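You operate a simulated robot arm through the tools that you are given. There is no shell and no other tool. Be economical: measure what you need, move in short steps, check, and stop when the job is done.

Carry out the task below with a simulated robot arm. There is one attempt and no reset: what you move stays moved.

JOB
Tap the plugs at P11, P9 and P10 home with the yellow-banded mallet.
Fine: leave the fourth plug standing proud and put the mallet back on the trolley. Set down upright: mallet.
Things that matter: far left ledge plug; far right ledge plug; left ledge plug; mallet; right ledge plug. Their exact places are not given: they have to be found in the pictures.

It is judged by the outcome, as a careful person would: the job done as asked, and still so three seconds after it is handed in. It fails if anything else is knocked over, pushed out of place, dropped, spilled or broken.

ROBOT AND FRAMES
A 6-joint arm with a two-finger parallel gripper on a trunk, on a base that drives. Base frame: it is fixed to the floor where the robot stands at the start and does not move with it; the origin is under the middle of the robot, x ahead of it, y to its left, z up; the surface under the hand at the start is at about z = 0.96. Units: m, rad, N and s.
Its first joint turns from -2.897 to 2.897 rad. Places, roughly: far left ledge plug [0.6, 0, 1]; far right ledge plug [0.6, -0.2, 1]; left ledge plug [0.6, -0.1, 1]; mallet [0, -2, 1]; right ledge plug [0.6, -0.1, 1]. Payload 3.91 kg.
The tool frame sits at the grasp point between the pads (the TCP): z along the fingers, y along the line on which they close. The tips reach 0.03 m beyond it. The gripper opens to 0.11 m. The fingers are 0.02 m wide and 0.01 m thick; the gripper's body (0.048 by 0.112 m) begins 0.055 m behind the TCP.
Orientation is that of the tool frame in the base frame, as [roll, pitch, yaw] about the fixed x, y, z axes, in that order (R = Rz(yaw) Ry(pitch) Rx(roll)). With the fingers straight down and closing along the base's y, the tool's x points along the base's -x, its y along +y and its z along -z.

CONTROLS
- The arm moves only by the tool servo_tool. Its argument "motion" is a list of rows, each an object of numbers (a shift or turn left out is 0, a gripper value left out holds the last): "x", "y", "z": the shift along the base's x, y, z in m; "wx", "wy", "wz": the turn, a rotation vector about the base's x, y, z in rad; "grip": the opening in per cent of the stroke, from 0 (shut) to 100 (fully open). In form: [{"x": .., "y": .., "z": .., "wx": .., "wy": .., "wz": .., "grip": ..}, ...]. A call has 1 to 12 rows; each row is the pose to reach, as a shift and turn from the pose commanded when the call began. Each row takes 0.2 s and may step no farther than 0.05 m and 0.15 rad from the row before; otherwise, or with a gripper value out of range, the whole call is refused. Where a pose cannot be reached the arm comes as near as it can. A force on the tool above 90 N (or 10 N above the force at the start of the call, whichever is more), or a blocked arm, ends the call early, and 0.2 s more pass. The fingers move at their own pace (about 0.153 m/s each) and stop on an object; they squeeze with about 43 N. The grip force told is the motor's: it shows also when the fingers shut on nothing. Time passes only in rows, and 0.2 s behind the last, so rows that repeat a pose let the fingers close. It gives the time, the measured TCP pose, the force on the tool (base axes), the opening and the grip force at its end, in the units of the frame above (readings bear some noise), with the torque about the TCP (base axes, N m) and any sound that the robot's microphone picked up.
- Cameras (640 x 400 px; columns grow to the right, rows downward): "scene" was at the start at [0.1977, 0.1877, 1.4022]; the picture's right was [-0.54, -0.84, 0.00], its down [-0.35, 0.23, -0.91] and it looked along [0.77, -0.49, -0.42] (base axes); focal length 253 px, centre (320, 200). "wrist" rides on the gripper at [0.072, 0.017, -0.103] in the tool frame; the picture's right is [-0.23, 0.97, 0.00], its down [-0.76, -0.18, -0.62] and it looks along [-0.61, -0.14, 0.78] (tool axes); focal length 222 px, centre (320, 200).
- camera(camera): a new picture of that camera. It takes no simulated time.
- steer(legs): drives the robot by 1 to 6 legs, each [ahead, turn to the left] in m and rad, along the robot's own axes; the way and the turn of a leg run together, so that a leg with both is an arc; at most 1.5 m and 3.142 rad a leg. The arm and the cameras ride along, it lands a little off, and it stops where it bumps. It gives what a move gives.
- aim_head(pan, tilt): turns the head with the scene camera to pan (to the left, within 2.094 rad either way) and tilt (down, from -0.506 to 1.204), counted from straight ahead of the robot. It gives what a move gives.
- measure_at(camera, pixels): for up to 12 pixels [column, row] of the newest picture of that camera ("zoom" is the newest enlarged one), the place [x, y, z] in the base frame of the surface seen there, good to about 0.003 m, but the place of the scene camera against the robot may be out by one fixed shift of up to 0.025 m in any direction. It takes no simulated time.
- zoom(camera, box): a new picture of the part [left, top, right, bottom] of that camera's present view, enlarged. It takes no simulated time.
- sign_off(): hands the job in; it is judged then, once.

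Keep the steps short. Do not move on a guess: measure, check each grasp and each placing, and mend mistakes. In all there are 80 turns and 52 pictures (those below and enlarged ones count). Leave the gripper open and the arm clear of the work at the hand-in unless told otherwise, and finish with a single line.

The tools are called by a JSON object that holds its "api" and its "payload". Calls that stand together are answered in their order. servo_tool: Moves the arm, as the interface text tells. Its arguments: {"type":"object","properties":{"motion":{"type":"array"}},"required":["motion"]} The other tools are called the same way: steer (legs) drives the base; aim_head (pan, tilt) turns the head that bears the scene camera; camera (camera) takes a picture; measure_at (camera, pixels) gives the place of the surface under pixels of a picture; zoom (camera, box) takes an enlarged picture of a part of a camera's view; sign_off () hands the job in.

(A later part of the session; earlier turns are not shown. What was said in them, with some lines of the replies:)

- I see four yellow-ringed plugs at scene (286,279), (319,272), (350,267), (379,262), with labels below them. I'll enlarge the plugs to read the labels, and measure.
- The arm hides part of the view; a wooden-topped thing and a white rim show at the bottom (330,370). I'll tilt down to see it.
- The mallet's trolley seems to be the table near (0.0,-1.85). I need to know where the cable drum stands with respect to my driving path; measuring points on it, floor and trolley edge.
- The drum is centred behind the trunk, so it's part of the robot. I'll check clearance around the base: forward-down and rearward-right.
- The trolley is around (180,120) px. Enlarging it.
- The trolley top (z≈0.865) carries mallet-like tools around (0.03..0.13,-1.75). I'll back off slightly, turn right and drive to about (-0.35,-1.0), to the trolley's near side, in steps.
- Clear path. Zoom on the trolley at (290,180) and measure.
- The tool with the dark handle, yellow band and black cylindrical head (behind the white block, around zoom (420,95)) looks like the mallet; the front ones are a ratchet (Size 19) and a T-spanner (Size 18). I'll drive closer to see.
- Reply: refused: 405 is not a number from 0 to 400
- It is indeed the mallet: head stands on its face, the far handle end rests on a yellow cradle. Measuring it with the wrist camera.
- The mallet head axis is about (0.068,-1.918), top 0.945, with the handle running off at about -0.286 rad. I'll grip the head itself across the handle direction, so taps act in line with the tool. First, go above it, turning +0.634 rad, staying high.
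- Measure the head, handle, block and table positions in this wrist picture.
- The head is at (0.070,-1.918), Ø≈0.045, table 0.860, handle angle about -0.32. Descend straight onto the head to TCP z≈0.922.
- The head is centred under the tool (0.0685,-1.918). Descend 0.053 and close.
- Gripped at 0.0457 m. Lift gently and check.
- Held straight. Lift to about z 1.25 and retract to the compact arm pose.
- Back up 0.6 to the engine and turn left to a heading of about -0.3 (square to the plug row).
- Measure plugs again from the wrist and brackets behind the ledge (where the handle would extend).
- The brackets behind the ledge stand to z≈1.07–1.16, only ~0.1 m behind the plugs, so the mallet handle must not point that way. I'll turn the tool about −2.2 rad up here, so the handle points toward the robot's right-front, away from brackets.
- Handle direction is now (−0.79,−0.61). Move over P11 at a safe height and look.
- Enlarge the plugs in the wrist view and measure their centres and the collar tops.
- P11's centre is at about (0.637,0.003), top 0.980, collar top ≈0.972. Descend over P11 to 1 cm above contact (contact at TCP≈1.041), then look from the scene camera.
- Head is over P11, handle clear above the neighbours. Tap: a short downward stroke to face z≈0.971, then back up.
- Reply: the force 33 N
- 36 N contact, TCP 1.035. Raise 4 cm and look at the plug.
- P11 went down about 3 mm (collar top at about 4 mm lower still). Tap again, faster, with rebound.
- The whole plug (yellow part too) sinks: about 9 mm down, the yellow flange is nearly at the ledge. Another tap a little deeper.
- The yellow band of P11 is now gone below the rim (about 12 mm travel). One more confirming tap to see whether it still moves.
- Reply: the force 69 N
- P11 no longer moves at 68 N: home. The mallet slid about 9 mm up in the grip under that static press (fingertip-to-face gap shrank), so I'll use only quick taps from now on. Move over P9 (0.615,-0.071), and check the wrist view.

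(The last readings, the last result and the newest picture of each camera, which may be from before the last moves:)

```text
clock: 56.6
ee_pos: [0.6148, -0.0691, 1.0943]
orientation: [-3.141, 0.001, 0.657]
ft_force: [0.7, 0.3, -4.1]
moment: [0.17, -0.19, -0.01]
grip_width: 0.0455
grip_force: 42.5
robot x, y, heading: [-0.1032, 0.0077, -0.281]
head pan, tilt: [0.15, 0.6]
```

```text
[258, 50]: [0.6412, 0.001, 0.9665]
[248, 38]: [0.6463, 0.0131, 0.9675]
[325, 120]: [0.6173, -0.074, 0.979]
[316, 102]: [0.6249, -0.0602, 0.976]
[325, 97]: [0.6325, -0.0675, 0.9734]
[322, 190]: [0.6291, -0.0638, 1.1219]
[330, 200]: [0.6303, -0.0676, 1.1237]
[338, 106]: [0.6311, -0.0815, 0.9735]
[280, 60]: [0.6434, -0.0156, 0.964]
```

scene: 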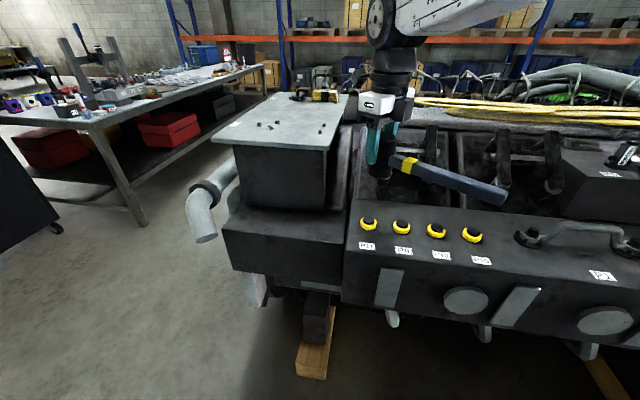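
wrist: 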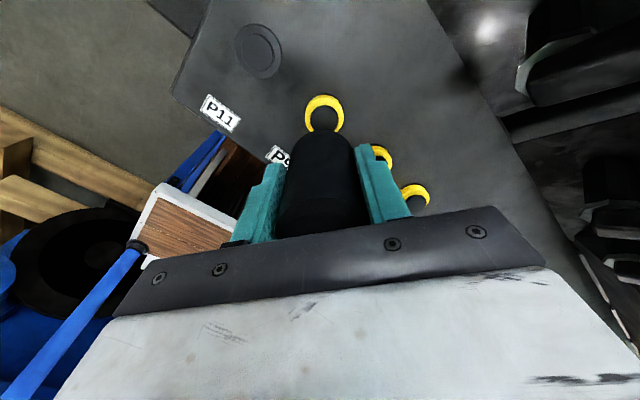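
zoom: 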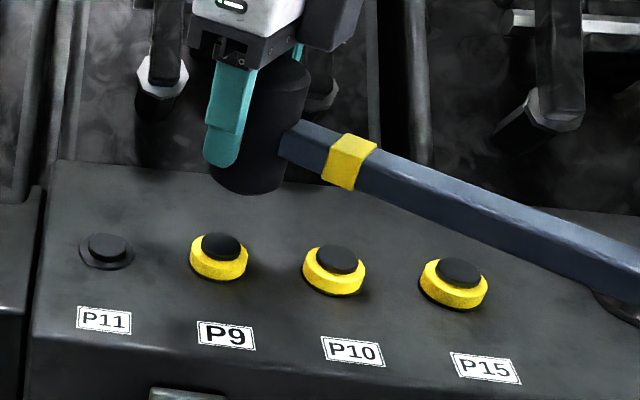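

Head face is now 0.054 below the TCP; P11's top reads 0.9665. Tap P9 twice, quick with rebound.

{"api": "servo_tool", "payload": {"motion": [{"z": -0.035}, {"z": -0.08}, {"z": -0.035}, {"z": -0.035}, {"z": -0.083}, {"z": -0.035}, {"z": -0.0}]}}

{"api": "zoom", "payload": {"camera": "scene", "box": [336, 150, 528, 270]}}

{"api": "measure_at", "payload": {"camera": "zoom", "pixels": [[107, 243], [221, 246], [219, 252], [336, 258], [460, 270]]}}

```text
clock: 58.2
ee_pos: [0.6133, -0.07, 1.0961]
orientation: [-3.141, 0.001, 0.657]
ft_force: [-0.2, -0.3, -4.0]
moment: [0.13, -0.18, -0.02]
grip_width: 0.0453
grip_force: 43.1
robot x, y, heading: [-0.103, 0.0092, -0.28]
head pan, tilt: [0.15, 0.6]
```

```text
3.33 times, centred on (432, 210) of scene
```

zoom: 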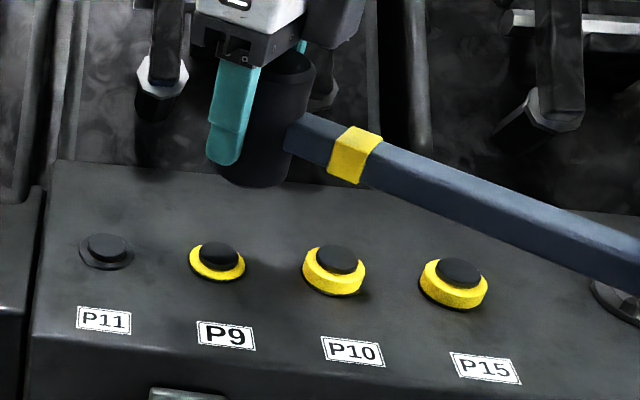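

```text
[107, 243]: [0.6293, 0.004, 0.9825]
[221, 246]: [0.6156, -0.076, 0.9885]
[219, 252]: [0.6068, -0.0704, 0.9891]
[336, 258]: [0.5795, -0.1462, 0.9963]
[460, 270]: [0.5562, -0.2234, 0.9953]
```

P9 is about 8 mm in; two more taps slightly deeper.

{"api": "servo_tool", "payload": {"motion": [{"x": 0.001, "z": -0.042}, {"x": 0.001, "z": -0.09}, {"x": 0.001, "z": -0.042}, {"x": 0.001, "z": -0.042}, {"x": 0.001, "z": -0.091}, {"x": 0.001, "z": -0.042}, {"x": 0.001, "z": -0.0}]}}

{"api": "zoom", "payload": {"camera": "scene", "box": [336, 150, 528, 270]}}

{"api": "measure_at", "payload": {"camera": "zoom", "pixels": [[107, 243], [221, 248], [219, 254], [336, 258], [460, 270], [190, 255], [85, 250]]}}

```text
clock: 59.8
ee_pos: [0.6151, -0.0695, 1.094]
orientation: [-3.14, 0.003, 0.658]
ft_force: [0.5, -0.9, -4.8]
moment: [0.15, -0.21, -0.02]
grip_width: 0.0455
grip_force: 42.8
robot x, y, heading: [-0.1028, 0.0051, -0.283]
head pan, tilt: [0.15, 0.6]
```

```text
3.33 times, centred on (432, 210) of scene
```

zoom: 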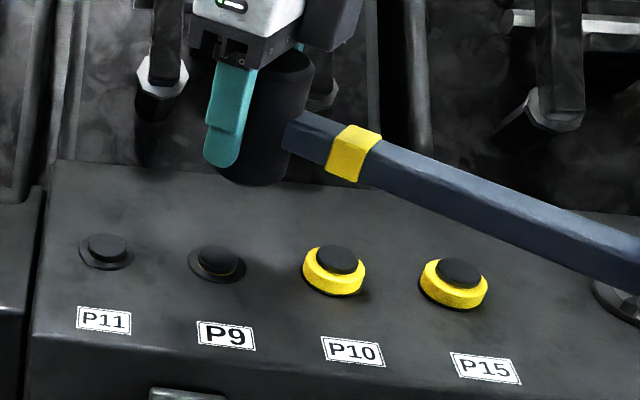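

```text
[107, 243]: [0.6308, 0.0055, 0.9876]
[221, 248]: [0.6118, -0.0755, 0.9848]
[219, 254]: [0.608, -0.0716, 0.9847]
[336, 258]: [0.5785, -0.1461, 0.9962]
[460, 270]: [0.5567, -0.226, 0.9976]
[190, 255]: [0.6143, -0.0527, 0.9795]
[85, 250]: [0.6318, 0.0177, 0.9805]
```

A thin yellow sliver remains at P9; two more taps.

{"api": "servo_tool", "payload": {"motion": [{"z": -0.047}, {"z": -0.094}, {"z": -0.047}, {"z": -0.047}, {"z": -0.095}, {"z": -0.047}, {"z": -0.0}]}}

{"api": "zoom", "payload": {"camera": "scene", "box": [336, 190, 496, 290]}}

{"api": "camera", "payload": {"camera": "wrist"}}

```text
clock: 61.4
ee_pos: [0.6132, -0.0695, 1.0948]
orientation: [-3.14, 0.001, 0.658]
ft_force: [1.3, 0.7, -3.7]
moment: [0.14, -0.14, -0.01]
grip_width: 0.0456
grip_force: 43.3
robot x, y, heading: [-0.1019, 0.0106, -0.283]
head pan, tilt: [0.15, 0.6]
```

```text
4.00 times, centred on (416, 240) of scene
```

zoom: 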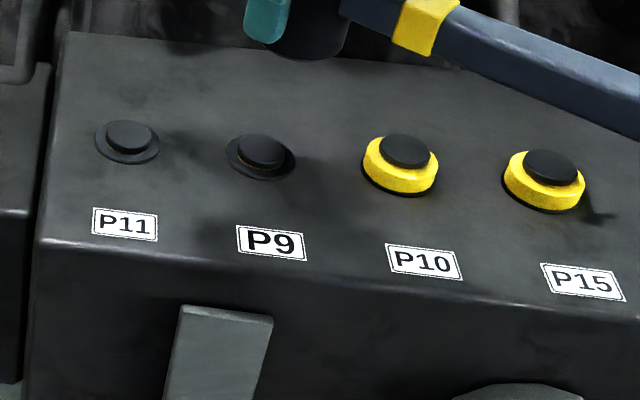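

```text
13 pictures are left
```

wrist: 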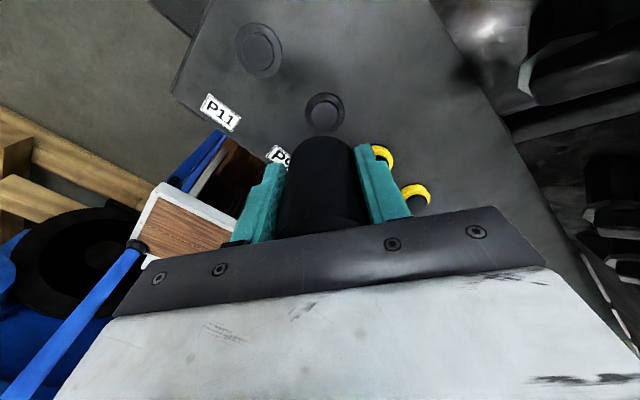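

{"api": "measure_at", "payload": {"camera": "wrist", "pixels": [[258, 46], [258, 54], [324, 114], [324, 122], [328, 195], [328, 205], [318, 215], [310, 102], [280, 70]]}}

{"api": "measure_at", "payload": {"camera": "zoom", "pixels": [[128, 134], [263, 150], [405, 150], [550, 167], [128, 130], [263, 146]]}}

```text
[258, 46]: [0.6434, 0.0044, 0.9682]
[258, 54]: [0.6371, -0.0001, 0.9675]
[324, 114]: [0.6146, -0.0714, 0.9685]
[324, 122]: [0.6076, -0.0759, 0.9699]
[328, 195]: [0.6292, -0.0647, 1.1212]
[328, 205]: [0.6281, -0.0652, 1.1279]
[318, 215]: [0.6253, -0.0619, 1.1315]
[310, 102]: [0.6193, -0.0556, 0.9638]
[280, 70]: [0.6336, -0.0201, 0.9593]
```

```text
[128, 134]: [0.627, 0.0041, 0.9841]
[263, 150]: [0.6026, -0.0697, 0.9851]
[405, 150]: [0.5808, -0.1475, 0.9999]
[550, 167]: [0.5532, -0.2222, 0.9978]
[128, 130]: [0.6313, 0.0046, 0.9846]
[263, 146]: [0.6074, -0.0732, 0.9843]
```

P9 reads within ~1 mm of P11. One firm confirming press on P9 to make sure it has stopped.

{"api": "servo_tool", "payload": {"motion": [{"z": -0.045}, {"z": -0.086}, {"z": -0.086}]}}

{"api": "servo_tool", "payload": {"motion": [{"z": 0.045}, {"z": 0.085}]}}

{"api": "camera", "payload": {"camera": "wrist"}}

{"api": "measure_at", "payload": {"camera": "wrist", "pixels": [[258, 46], [258, 54], [324, 110], [324, 114], [328, 118], [320, 114], [328, 205], [318, 215], [310, 215]]}}

```text
clock: 62.2
ee_pos: [0.6114, -0.0701, 1.0089]
orientation: [-3.141, -0.002, 0.658]
ft_force: [-3.7, 0.9, 2.4]
moment: [0.1, 0.01, -0.04]
grip_width: 0.0455
grip_force: 43.1
robot x, y, heading: [-0.1045, 0.0059, -0.282]
head pan, tilt: [0.15, 0.6]
```

```text
clock: 62.8
ee_pos: [0.6153, -0.0679, 1.0957]
orientation: [-3.139, 0.001, 0.657]
ft_force: [0.1, -0.5, -4.5]
moment: [0.16, -0.19, 0.01]
grip_width: 0.0455
grip_force: 43.5
robot x, y, heading: [-0.102, 0.0078, -0.279]
head pan, tilt: [0.15, 0.6]
```

```text
12 pictures are left
```

wrist: 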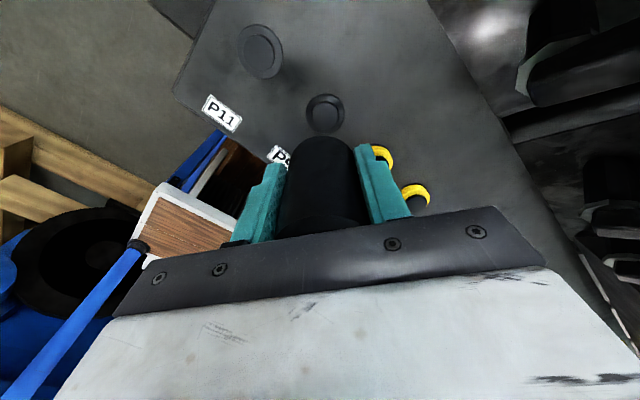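

```text
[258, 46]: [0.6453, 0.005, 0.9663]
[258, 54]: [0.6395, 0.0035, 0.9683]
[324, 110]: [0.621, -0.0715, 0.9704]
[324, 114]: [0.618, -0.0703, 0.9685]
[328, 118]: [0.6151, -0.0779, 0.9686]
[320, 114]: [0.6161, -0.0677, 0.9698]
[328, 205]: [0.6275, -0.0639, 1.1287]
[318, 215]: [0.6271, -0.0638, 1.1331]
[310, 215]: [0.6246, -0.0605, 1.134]
```

Face is now ≈0.042 below the TCP (the mallet has been sliding up), so that press was only ~6 N. Press P9 again 4 mm further to read the stop at moderate force.

{"api": "servo_tool", "payload": {"motion": [{"z": -0.045}, {"z": -0.08}, {"z": -0.09}, {"z": -0.09}]}}

{"api": "servo_tool", "payload": {"motion": [{"z": 0.045}, {"z": 0.09}]}}

{"api": "zoom", "payload": {"camera": "wrist", "box": [220, 0, 420, 250]}}

{"api": "measure_at", "payload": {"camera": "wrist", "pixels": [[258, 46], [258, 54], [324, 110], [324, 114], [328, 118], [320, 114], [328, 205], [318, 215], [310, 215]]}}

```text
clock: 63.8
ee_pos: [0.6121, -0.0706, 1.0087]
orientation: [3.139, -0.007, 0.657]
ft_force: [-7.9, -1.4, 51.0]
moment: [-0.43, 0.64, -0.11]
grip_width: 0.0455
grip_force: 43.1
robot x, y, heading: [-0.1042, 0.0061, -0.282]
head pan, tilt: [0.15, 0.6]
```

```text
clock: 64.4
ee_pos: [0.6129, -0.0689, 1.0955]
orientation: [-3.139, 0.002, 0.66]
ft_force: [0.6, 0.2, -4.7]
moment: [0.14, -0.17, -0.02]
grip_width: 0.0455
grip_force: 43.3
robot x, y, heading: [-0.1005, 0.006, -0.281]
head pan, tilt: [0.15, 0.6]
```

```text
1.60 times, centred on (320, 125) of wrist
```

zoom: 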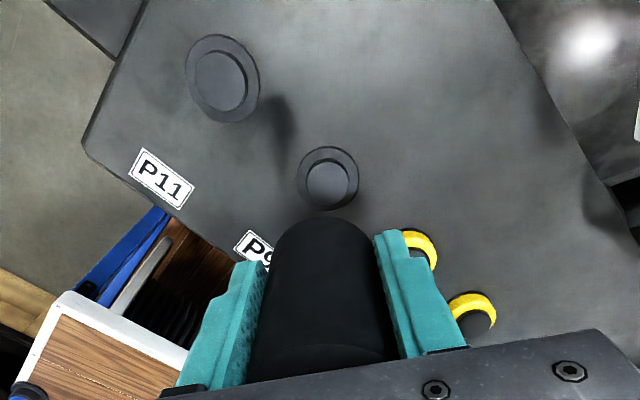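

```text
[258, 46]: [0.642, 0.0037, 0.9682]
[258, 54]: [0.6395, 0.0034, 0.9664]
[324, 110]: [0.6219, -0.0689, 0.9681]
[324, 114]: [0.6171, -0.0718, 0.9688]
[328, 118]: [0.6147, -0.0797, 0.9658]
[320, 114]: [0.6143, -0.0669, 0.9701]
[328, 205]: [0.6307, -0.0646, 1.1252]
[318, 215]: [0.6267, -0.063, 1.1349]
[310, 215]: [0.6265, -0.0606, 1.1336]
```

P9 stopped solid at 51 N: home. Move over P10 (0.592,-0.146) and tap in progressively deeper quick strokes.

{"api": "servo_tool", "payload": {"motion": [{"x": -0.011, "y": -0.038}, {"x": -0.022, "y": -0.0765}, {"x": -0.022, "y": -0.0765}]}}

{"api": "zoom", "payload": {"camera": "scene", "box": [368, 150, 560, 270]}}

```text
clock: 65.2
ee_pos: [0.5911, -0.1475, 1.0954]
orientation: [3.141, -0.001, 0.658]
ft_force: [0.4, 0.9, -3.4]
moment: [0.13, -0.18, -0.02]
grip_width: 0.0457
grip_force: 42.5
robot x, y, heading: [-0.1039, 0.0061, -0.281]
head pan, tilt: [0.15, 0.6]
```

```text
3.33 times, centred on (464, 210) of scene
```

zoom: 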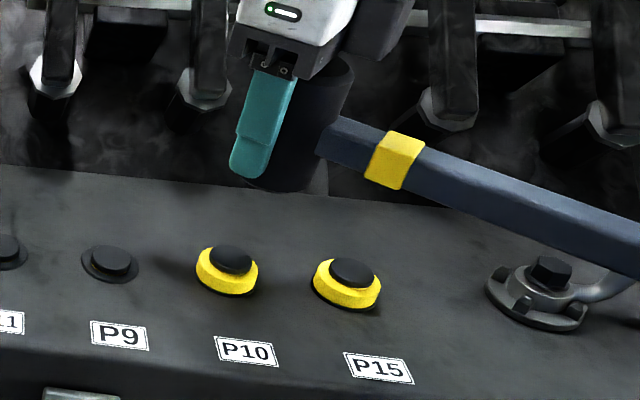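

Check that the lever bolt (550,268 in the zoom) isn't under the handle line.

{"api": "measure_at", "payload": {"camera": "zoom", "pixels": [[550, 262], [520, 285], [495, 290], [400, 160], [600, 225], [350, 268], [232, 256]]}}

```text
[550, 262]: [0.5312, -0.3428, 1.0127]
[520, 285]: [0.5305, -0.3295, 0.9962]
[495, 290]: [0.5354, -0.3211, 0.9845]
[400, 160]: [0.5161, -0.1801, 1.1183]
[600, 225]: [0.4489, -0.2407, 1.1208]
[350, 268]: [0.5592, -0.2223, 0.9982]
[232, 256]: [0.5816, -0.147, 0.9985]
```

Clear by >0.1 m, and the tool is centred on P10. Tap.

{"api": "servo_tool", "payload": {"motion": [{"z": -0.037}, {"z": -0.084}, {"z": -0.041}, {"z": -0.041}, {"z": -0.089}, {"z": -0.043}, {"z": -0.043}, {"z": -0.092}, {"z": -0.045}, {"z": 0.0}]}}

{"api": "zoom", "payload": {"camera": "scene", "box": [368, 150, 560, 270]}}

{"api": "measure_at", "payload": {"camera": "zoom", "pixels": [[230, 258], [110, 260], [350, 268]]}}

```text
clock: 67.4
ee_pos: [0.5917, -0.1457, 1.0927]
orientation: [-3.141, -0.001, 0.658]
ft_force: [0.2, -0.2, -4.5]
moment: [0.17, -0.12, -0.02]
grip_width: 0.0455
grip_force: 43.0
robot x, y, heading: [-0.1044, 0.0097, -0.284]
head pan, tilt: [0.15, 0.6]
```

```text
3.33 times, centred on (464, 210) of scene
```

zoom: 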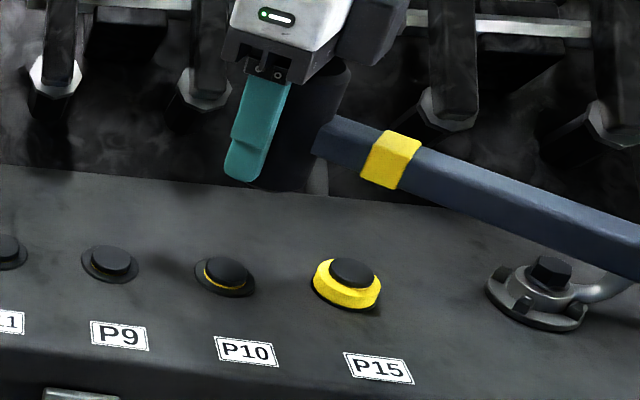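

```text
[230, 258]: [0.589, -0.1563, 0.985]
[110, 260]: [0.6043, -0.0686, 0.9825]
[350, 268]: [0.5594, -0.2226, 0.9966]
```

P10 nearly home (thin yellow sliver). Two more taps, then a moderate press to read the stop.

{"api": "servo_tool", "payload": {"motion": [{"z": -0.046}, {"z": -0.094}, {"z": -0.046}, {"z": -0.046}, {"z": -0.095}, {"z": -0.046}, {"z": -0.08}, {"z": -0.091}, {"z": -0.091}]}}

{"api": "servo_tool", "payload": {"motion": [{"z": 0.045}, {"z": 0.09}]}}

{"api": "zoom", "payload": {"camera": "scene", "box": [336, 170, 528, 290]}}

{"api": "measure_at", "payload": {"camera": "zoom", "pixels": [[107, 177], [105, 180], [219, 190], [217, 193], [335, 207], [333, 210], [457, 203]]}}

```text
clock: 69.4
ee_pos: [0.5909, -0.1467, 1.0059]
orientation: [3.137, -0.004, 0.659]
ft_force: [-5.2, 0.9, 33.3]
moment: [-0.25, 0.45, -0.09]
grip_width: 0.0457
grip_force: 43.1
robot x, y, heading: [-0.1025, 0.0057, -0.28]
head pan, tilt: [0.15, 0.6]
```

```text
clock: 70.0
ee_pos: [0.5928, -0.1462, 1.0927]
orientation: [-3.141, 0.002, 0.658]
ft_force: [0.6, -0.5, -3.9]
moment: [0.17, -0.16, -0.01]
grip_width: 0.0454
grip_force: 43.1
robot x, y, heading: [-0.1046, 0.0048, -0.28]
head pan, tilt: [0.15, 0.6]
```

```text
3.33 times, centred on (432, 230) of scene
```

zoom: 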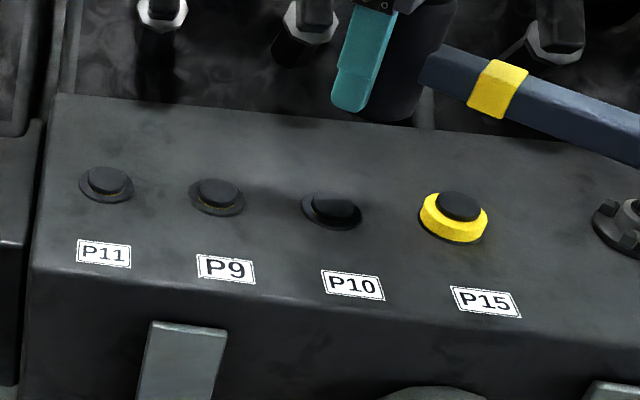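

```text
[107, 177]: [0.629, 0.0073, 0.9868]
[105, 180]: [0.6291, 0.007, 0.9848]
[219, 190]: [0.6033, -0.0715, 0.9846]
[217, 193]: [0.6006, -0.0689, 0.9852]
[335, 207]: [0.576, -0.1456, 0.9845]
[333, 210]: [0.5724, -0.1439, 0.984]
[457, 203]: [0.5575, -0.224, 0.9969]
```

All three read level (0.985 in scene frame), P15 still proud at 0.997. P11 and P9 show a faint yellow trace; take a tighter look.

{"api": "zoom", "payload": {"camera": "scene", "box": [352, 210, 448, 270]}}

{"api": "measure_at", "payload": {"camera": "zoom", "pixels": [[105, 88], [110, 92], [100, 92], [332, 130], [325, 128], [340, 134], [560, 185], [565, 180]]}}

```text
6.67 times, centred on (400, 240) of scene
```

zoom: 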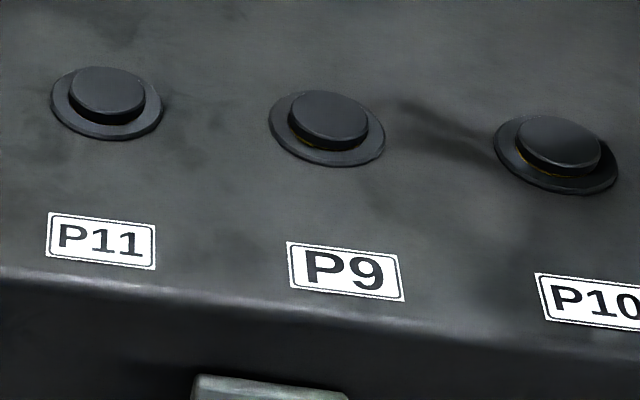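

```text
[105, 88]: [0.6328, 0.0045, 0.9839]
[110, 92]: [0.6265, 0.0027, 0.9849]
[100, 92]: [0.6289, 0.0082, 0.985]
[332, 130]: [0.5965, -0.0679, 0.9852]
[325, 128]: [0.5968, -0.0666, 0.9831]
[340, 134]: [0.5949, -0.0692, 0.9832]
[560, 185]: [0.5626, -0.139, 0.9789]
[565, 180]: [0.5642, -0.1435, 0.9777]
```

P11 is fully in; P9 and P10 show a hairline of yellow (<1 mm). Give P10 two firmer blows with a hold.

{"api": "servo_tool", "payload": {"motion": [{"z": -0.049}, {"z": -0.098}, {"z": -0.05}, {"z": -0.05}, {"z": -0.099}, {"z": -0.099}]}}

{"api": "servo_tool", "payload": {"motion": [{"z": 0.045}, {"z": 0.09}]}}

{"api": "zoom", "payload": {"camera": "scene", "box": [384, 180, 480, 270]}}

```text
clock: 71.4
ee_pos: [0.5911, -0.1467, 0.9996]
orientation: [3.135, -0.007, 0.657]
ft_force: [-7.5, -1.1, 69.6]
moment: [-0.45, 0.81, -0.06]
grip_width: 0.0452
grip_force: 43.0
robot x, y, heading: [-0.1025, 0.0058, -0.28]
head pan, tilt: [0.15, 0.6]
```

```text
clock: 72.0
ee_pos: [0.5914, -0.1463, 1.0848]
orientation: [-3.139, 0.0, 0.658]
ft_force: [0.8, 0.3, -3.9]
moment: [0.1, -0.21, -0.01]
grip_width: 0.0454
grip_force: 42.8
robot x, y, heading: [-0.1032, 0.0066, -0.28]
head pan, tilt: [0.15, 0.6]
```

```text
4.44 times, centred on (432, 225) of scene
```

zoom: 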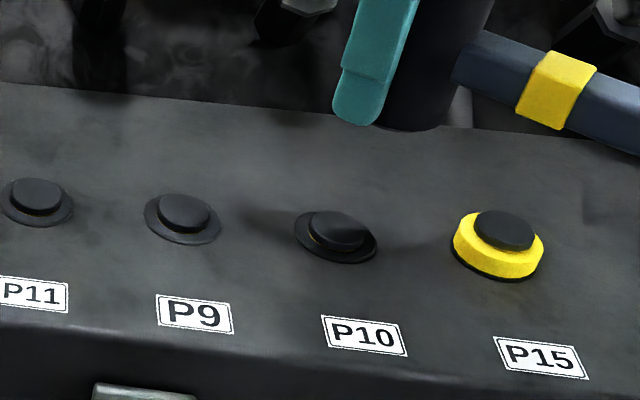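

P10 stood solid at 70 N. Do the same once on P9.

{"api": "servo_tool", "payload": {"motion": [{"x": 0.011, "y": 0.038}, {"x": 0.022, "y": 0.0765}, {"x": 0.022, "y": 0.0765}, {"x": 0.022, "y": 0.0765, "z": -0.045}, {"x": 0.022, "y": 0.0765, "z": -0.09}, {"x": 0.022, "y": 0.0765, "z": -0.09}]}}

{"api": "servo_tool", "payload": {"motion": [{"z": 0.045}, {"z": 0.09}, {"z": 0.14}, {"z": 0.19}, {"z": 0.23}]}}

{"api": "zoom", "payload": {"camera": "scene", "box": [352, 205, 496, 265]}}

{"api": "measure_at", "payload": {"camera": "zoom", "pixels": [[75, 75], [220, 95], [378, 115], [540, 130]]}}

```text
clock: 73.4
ee_pos: [0.6166, -0.0705, 0.9995]
orientation: [3.136, -0.006, 0.657]
ft_force: [-5.8, 1.5, 67.2]
moment: [-0.41, 0.85, -0.07]
grip_width: 0.0453
grip_force: 42.9
robot x, y, heading: [-0.1014, 0.0042, -0.28]
head pan, tilt: [0.15, 0.6]
```

```text
clock: 74.6
ee_pos: [0.6153, -0.0704, 1.2247]
orientation: [3.14, -0.001, 0.658]
ft_force: [0.2, -0.6, -5.0]
moment: [0.14, -0.17, 0.0]
grip_width: 0.0452
grip_force: 43.5
robot x, y, heading: [-0.1026, 0.0081, -0.281]
head pan, tilt: [0.15, 0.6]
```

```text
4.44 times, centred on (424, 235) of scene
```

zoom: 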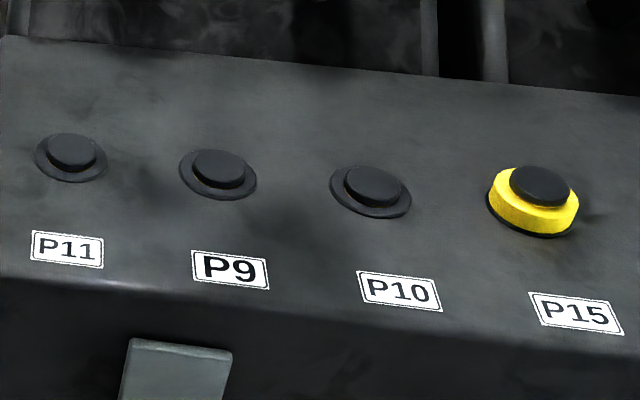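

```text
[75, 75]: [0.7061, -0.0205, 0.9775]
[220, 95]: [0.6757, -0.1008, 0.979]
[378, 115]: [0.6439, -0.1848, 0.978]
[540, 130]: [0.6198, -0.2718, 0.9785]
```

P11, P9 and P10 are home and level, P15 still proud. Now retract from the engine, and unwind the wrist.

{"api": "servo_tool", "payload": {"motion": [{"x": -0.04, "y": -0.025, "z": 0.03}, {"x": -0.08, "y": -0.05, "z": 0.03, "wz": 0.14}, {"x": -0.12, "y": -0.09, "z": 0.03, "wz": 0.28}, {"x": -0.142, "y": -0.13, "z": 0.03, "wz": 0.42}, {"x": -0.142, "y": -0.147, "z": 0.03, "wz": 0.56}, {"x": -0.142, "y": -0.147, "z": 0.03, "wz": 0.7}, {"x": -0.142, "y": -0.147, "z": 0.03, "wz": 0.84}, {"x": -0.142, "y": -0.147, "z": 0.03, "wz": 0.98}, {"x": -0.142, "y": -0.147, "z": 0.03, "wz": 1.12}, {"x": -0.142, "y": -0.147, "z": 0.03, "wz": 1.26}, {"x": -0.142, "y": -0.147, "z": 0.03, "wz": 1.4}, {"x": -0.142, "y": -0.147, "z": 0.03, "wz": 1.54}]}}

{"api": "servo_tool", "payload": {"motion": [{"wz": 0.14}, {"wz": 0.28}, {"wz": 0.42}, {"wz": 0.56}, {"wz": 0.66}]}}

{"api": "steer", "payload": {"legs": [[0, -1.55], [0.59, 0], [0.72, 0]]}}

```text
refused: row 1 steps farther than a row can; nothing moved
```

```text
clock: 75.8
ee_pos: [0.615, -0.0706, 1.2253]
orientation: [3.141, -0.001, 1.322]
ft_force: [0.1, 1.1, -3.7]
moment: [0.22, -0.06, -0.03]
grip_width: 0.0457
grip_force: 43.0
robot x, y, heading: [-0.1068, 0.0075, -0.281]
head pan, tilt: [0.15, 0.6]
```

```text
clock: 86.3
ee_pos: [-0.4535, -1.9751, 1.2248]
orientation: [-3.141, 0.002, -0.209]
ft_force: [-0.5, 0.3, -3.9]
moment: [-0.06, -0.21, 0.01]
grip_width: 0.0455
grip_force: 43.2
robot x, y, heading: [-0.4058, -1.2557, -1.807]
head pan, tilt: [0.15, 0.6]
```

The first row was refused (step just over 0.05), so only the in-place turn and the drive happened; forces are normal and nothing was touched. I'm at (-0.406,-1.256). Unwind the wrist here over free floor, raising a bit.

{"api": "servo_tool", "payload": {"motion": [{"z": 0.03, "wz": 0.14}, {"z": 0.03, "wz": 0.28}, {"z": 0.03, "wz": 0.42}, {"z": 0.03, "wz": 0.56}, {"z": 0.03, "wz": 0.7}, {"z": 0.03, "wz": 0.84}, {"z": 0.03, "wz": 0.98}, {"z": 0.03, "wz": 1.12}, {"z": 0.03, "wz": 1.26}, {"z": 0.03, "wz": 1.4}, {"z": 0.03, "wz": 1.54}]}}

```text
clock: 88.8
ee_pos: [-0.4528, -1.976, 1.2545]
orientation: [-3.141, 0.0, 1.333]
ft_force: [-0.1, -0.3, -4.3]
moment: [0.25, -0.11, 0.01]
grip_width: 0.0455
grip_force: 43.1
robot x, y, heading: [-0.4082, -1.2527, -1.812]
head pan, tilt: [0.15, 0.6]
```

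Turn left 0.9 toward the trolley (everything there is below z 1.03; mallet face is at about 1.22).

{"api": "steer", "payload": {"legs": [[0, 0.89]]}}

{"api": "camera", "payload": {"camera": "wrist"}}

```text
clock: 91.4
ee_pos: [0.1107, -1.7568, 1.2535]
orientation: [3.14, -0.001, 2.196]
ft_force: [0.1, 0.7, -3.4]
moment: [0.17, 0.15, -0.02]
grip_width: 0.0453
grip_force: 42.9
robot x, y, heading: [-0.4035, -1.2541, -0.942]
head pan, tilt: [0.15, 0.6]
```

```text
4 pictures are left
```

wrist: 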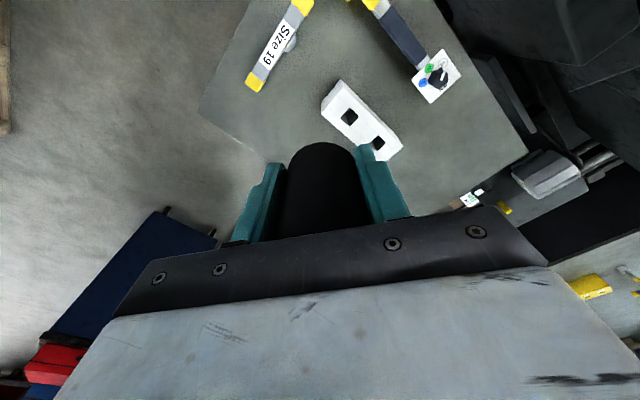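

Move above the mallet's original spot (0.069,-1.918), yaw back to 2.822.

{"api": "servo_tool", "payload": {"motion": [{"x": -0.01, "y": -0.035, "wz": 0.126}, {"x": -0.02, "y": -0.07, "wz": 0.252}, {"x": -0.03, "y": -0.105, "wz": 0.378}, {"x": -0.038, "y": -0.135, "wz": 0.504}, {"x": -0.042, "y": -0.161, "wz": 0.626}, {"x": -0.042, "y": -0.161, "wz": 0.626}]}}

```text
clock: 92.8
ee_pos: [0.0677, -1.9178, 1.2549]
orientation: [-3.141, -0.001, 2.825]
ft_force: [-0.2, 0.3, -3.4]
moment: [0.08, 0.2, 0.02]
grip_width: 0.0455
grip_force: 42.8
robot x, y, heading: [-0.4087, -1.2569, -0.949]
head pan, tilt: [0.15, 0.6]
```

Descend to about 3 cm above the table, then look.

{"api": "servo_tool", "payload": {"motion": [{"z": -0.05}, {"z": -0.1}, {"z": -0.15}, {"z": -0.2}, {"z": -0.25}, {"z": -0.29}, {"z": -0.32}, {"z": -0.32}]}}

{"api": "camera", "payload": {"camera": "scene"}}

```text
clock: 94.6
ee_pos: [0.0693, -1.9183, 0.9333]
orientation: [3.141, 0.0, 2.824]
ft_force: [0.1, 0.5, -3.8]
moment: [0.07, 0.22, 0.01]
grip_width: 0.0453
grip_force: 42.6
robot x, y, heading: [-0.4034, -1.2532, -0.941]
head pan, tilt: [0.15, 0.6]
```

```text
3 pictures are left
```

scene: 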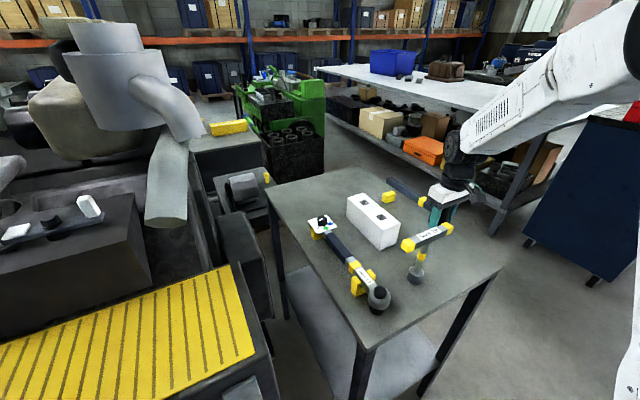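

Measure the cradle (389,197) and handle (395,183; 410,192) for alignment.

{"api": "measure_at", "payload": {"camera": "scene", "pixels": [[389, 192], [385, 196], [393, 195], [392, 181], [400, 185], [410, 191], [418, 196], [386, 192]]}}

{"api": "zoom", "payload": {"camera": "scene", "box": [360, 160, 472, 230]}}

{"api": "measure_at", "payload": {"camera": "zoom", "pixels": [[160, 115], [190, 130], [230, 150], [280, 175], [150, 190], [135, 185], [170, 185], [190, 195], [155, 210]]}}

```text
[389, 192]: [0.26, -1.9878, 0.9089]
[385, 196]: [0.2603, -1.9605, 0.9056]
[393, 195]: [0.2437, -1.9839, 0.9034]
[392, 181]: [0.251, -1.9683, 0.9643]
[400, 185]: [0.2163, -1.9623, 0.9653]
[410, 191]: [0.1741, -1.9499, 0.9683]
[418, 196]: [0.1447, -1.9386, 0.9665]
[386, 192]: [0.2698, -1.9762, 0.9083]
```

```text
5.71 times, centred on (416, 195) of scene
```

zoom: 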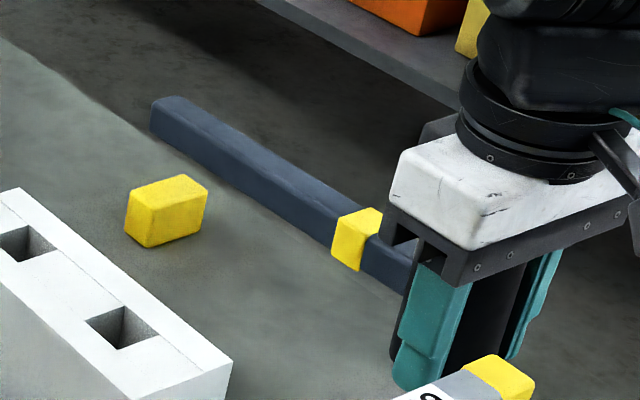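

```text
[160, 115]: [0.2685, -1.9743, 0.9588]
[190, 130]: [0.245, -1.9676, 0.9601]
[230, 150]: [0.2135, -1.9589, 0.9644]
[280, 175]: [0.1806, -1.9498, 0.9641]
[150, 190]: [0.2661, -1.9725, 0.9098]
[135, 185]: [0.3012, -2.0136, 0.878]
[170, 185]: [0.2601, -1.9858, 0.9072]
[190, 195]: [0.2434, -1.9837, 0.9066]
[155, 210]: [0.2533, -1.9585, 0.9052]
```

The handle is right over the cradle block, with a slight droop (~0.05 rad) at its end. Level it with a small tilt and lower gently until contact.

{"api": "servo_tool", "payload": {"motion": [{"z": -0.015, "wx": -0.014, "wy": -0.043}, {"z": -0.028, "wx": -0.014, "wy": -0.043}, {"z": -0.034, "wx": -0.014, "wy": -0.043}, {"z": -0.036, "wx": -0.014, "wy": -0.043}]}}

```text
clock: 95.6
ee_pos: [0.0696, -1.9182, 0.8966]
orientation: [3.14, 0.044, 2.823]
ft_force: [0.7, 0.2, -4.2]
moment: [0.05, 0.2, -0.05]
grip_width: 0.0453
grip_force: 42.9
robot x, y, heading: [-0.4107, -1.2581, -0.94]
head pan, tilt: [0.15, 0.6]
```

No contact yet (−4 N is just the weight). Continue by millimetres.

{"api": "servo_tool", "payload": {"motion": [{"z": -0.002}, {"z": -0.003}, {"z": -0.003}]}}

```text
clock: 96.4
ee_pos: [0.0675, -1.9197, 0.8944]
orientation: [3.141, 0.045, 2.822]
ft_force: [0.2, -0.3, -3.9]
moment: [0.06, 0.25, 0.0]
grip_width: 0.0454
grip_force: 42.7
robot x, y, heading: [-0.4134, -1.2539, -0.936]
head pan, tilt: [0.15, 0.6]
```

{"api": "servo_tool", "payload": {"motion": [{"z": -0.0015}, {"z": -0.002}, {"z": -0.002}]}}

```text
clock: 97.2
ee_pos: [0.0672, -1.9182, 0.894]
orientation: [3.141, 0.045, 2.822]
ft_force: [0.5, 0.4, -4.1]
moment: [0.07, 0.23, -0.02]
grip_width: 0.0456
grip_force: 42.5
robot x, y, heading: [-0.4069, -1.2551, -0.937]
head pan, tilt: [0.15, 0.6]
```

{"api": "servo_tool", "payload": {"motion": [{"z": -0.001}, {"z": -0.002}, {"z": -0.002}]}}

```text
clock: 98.0
ee_pos: [0.069, -1.9178, 0.8925]
orientation: [-3.141, 0.047, 2.823]
ft_force: [-4.8, 1.9, 16.5]
moment: [0.24, 0.63, 0.0]
grip_width: 0.0454
grip_force: 43.2
robot x, y, heading: [-0.4079, -1.2541, -0.941]
head pan, tilt: [0.15, 0.6]
```

Contact at 20 N with the table. Relieve 1 mm and open the fingers gradually.

{"api": "servo_tool", "payload": {"motion": [{"z": 0.001}, {"z": 0.001, "grip": 42}, {"z": 0.001, "grip": 44}, {"z": 0.001, "grip": 48}, {"z": 0.001, "grip": 60}, {"z": 0.001, "grip": 80}, {"z": 0.001, "grip": 95}, {"z": 0.001, "grip": 95}]}}

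{"api": "zoom", "payload": {"camera": "scene", "box": [360, 160, 472, 230]}}

```text
clock: 99.8
ee_pos: [0.069, -1.9177, 0.8921]
orientation: [3.142, 0.044, 2.824]
ft_force: [0.7, 0.7, 0.6]
moment: [-0.01, 0.0, 0.0]
grip_width: 0.1045
grip_force: 0.1
robot x, y, heading: [-0.409, -1.2592, -0.945]
head pan, tilt: [0.15, 0.6]
```

```text
5.71 times, centred on (416, 195) of scene
```

zoom: 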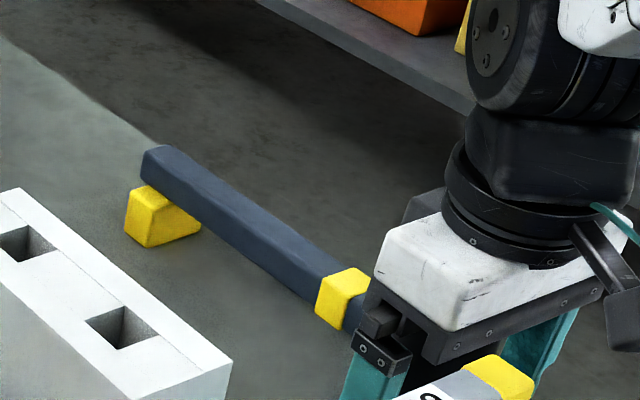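

The handle rests on its cradle and the head is released. Rise straight up, levelling the tool once clear.

{"api": "servo_tool", "payload": {"motion": [{"z": 0.02}, {"z": 0.05}, {"z": 0.1}, {"z": 0.15}, {"z": 0.2, "wx": 0.014, "wy": 0.043}, {"z": 0.25, "wx": 0.014, "wy": 0.043}, {"z": 0.3, "wx": 0.014, "wy": 0.043, "grip": 100}, {"z": 0.34, "wx": 0.014, "wy": 0.043}]}}

{"api": "camera", "payload": {"camera": "wrist"}}

{"api": "measure_at", "payload": {"camera": "wrist", "pixels": [[319, 96], [318, 85], [326, 130], [333, 160]]}}

```text
clock: 101.6
ee_pos: [0.0705, -1.9187, 1.2336]
orientation: [3.141, -0.003, 2.823]
ft_force: [1.3, -0.3, -0.7]
moment: [0.02, 0.02, 0.01]
grip_width: 0.1101
grip_force: 0.1
robot x, y, heading: [-0.406, -1.2541, -0.941]
head pan, tilt: [0.15, 0.6]
```

```text
0 pictures are left
```

wrist: 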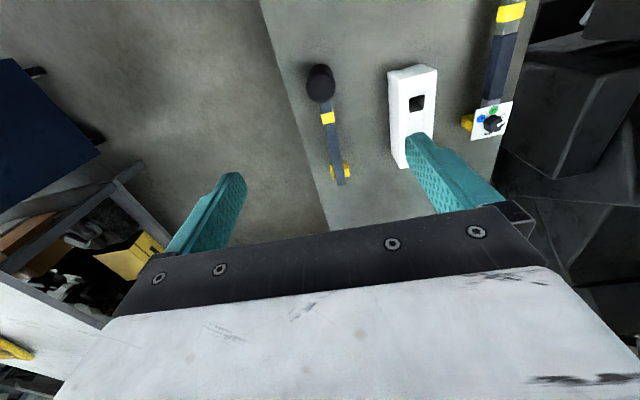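

```text
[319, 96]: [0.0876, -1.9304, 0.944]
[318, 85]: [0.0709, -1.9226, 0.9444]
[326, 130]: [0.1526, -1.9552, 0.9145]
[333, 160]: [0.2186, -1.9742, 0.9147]
```

The mallet stands as it did before: head top 0.944, handle level at 0.9145 and on its cradle. The gripper is open and clear, so I'm handing in.

{"api": "sign_off", "payload": {}}

```text
The job is handed in.
```

P11, P9 and P10 are tapped home, P15 is still standing proud, and the mallet is back upright in its place on the trolley.
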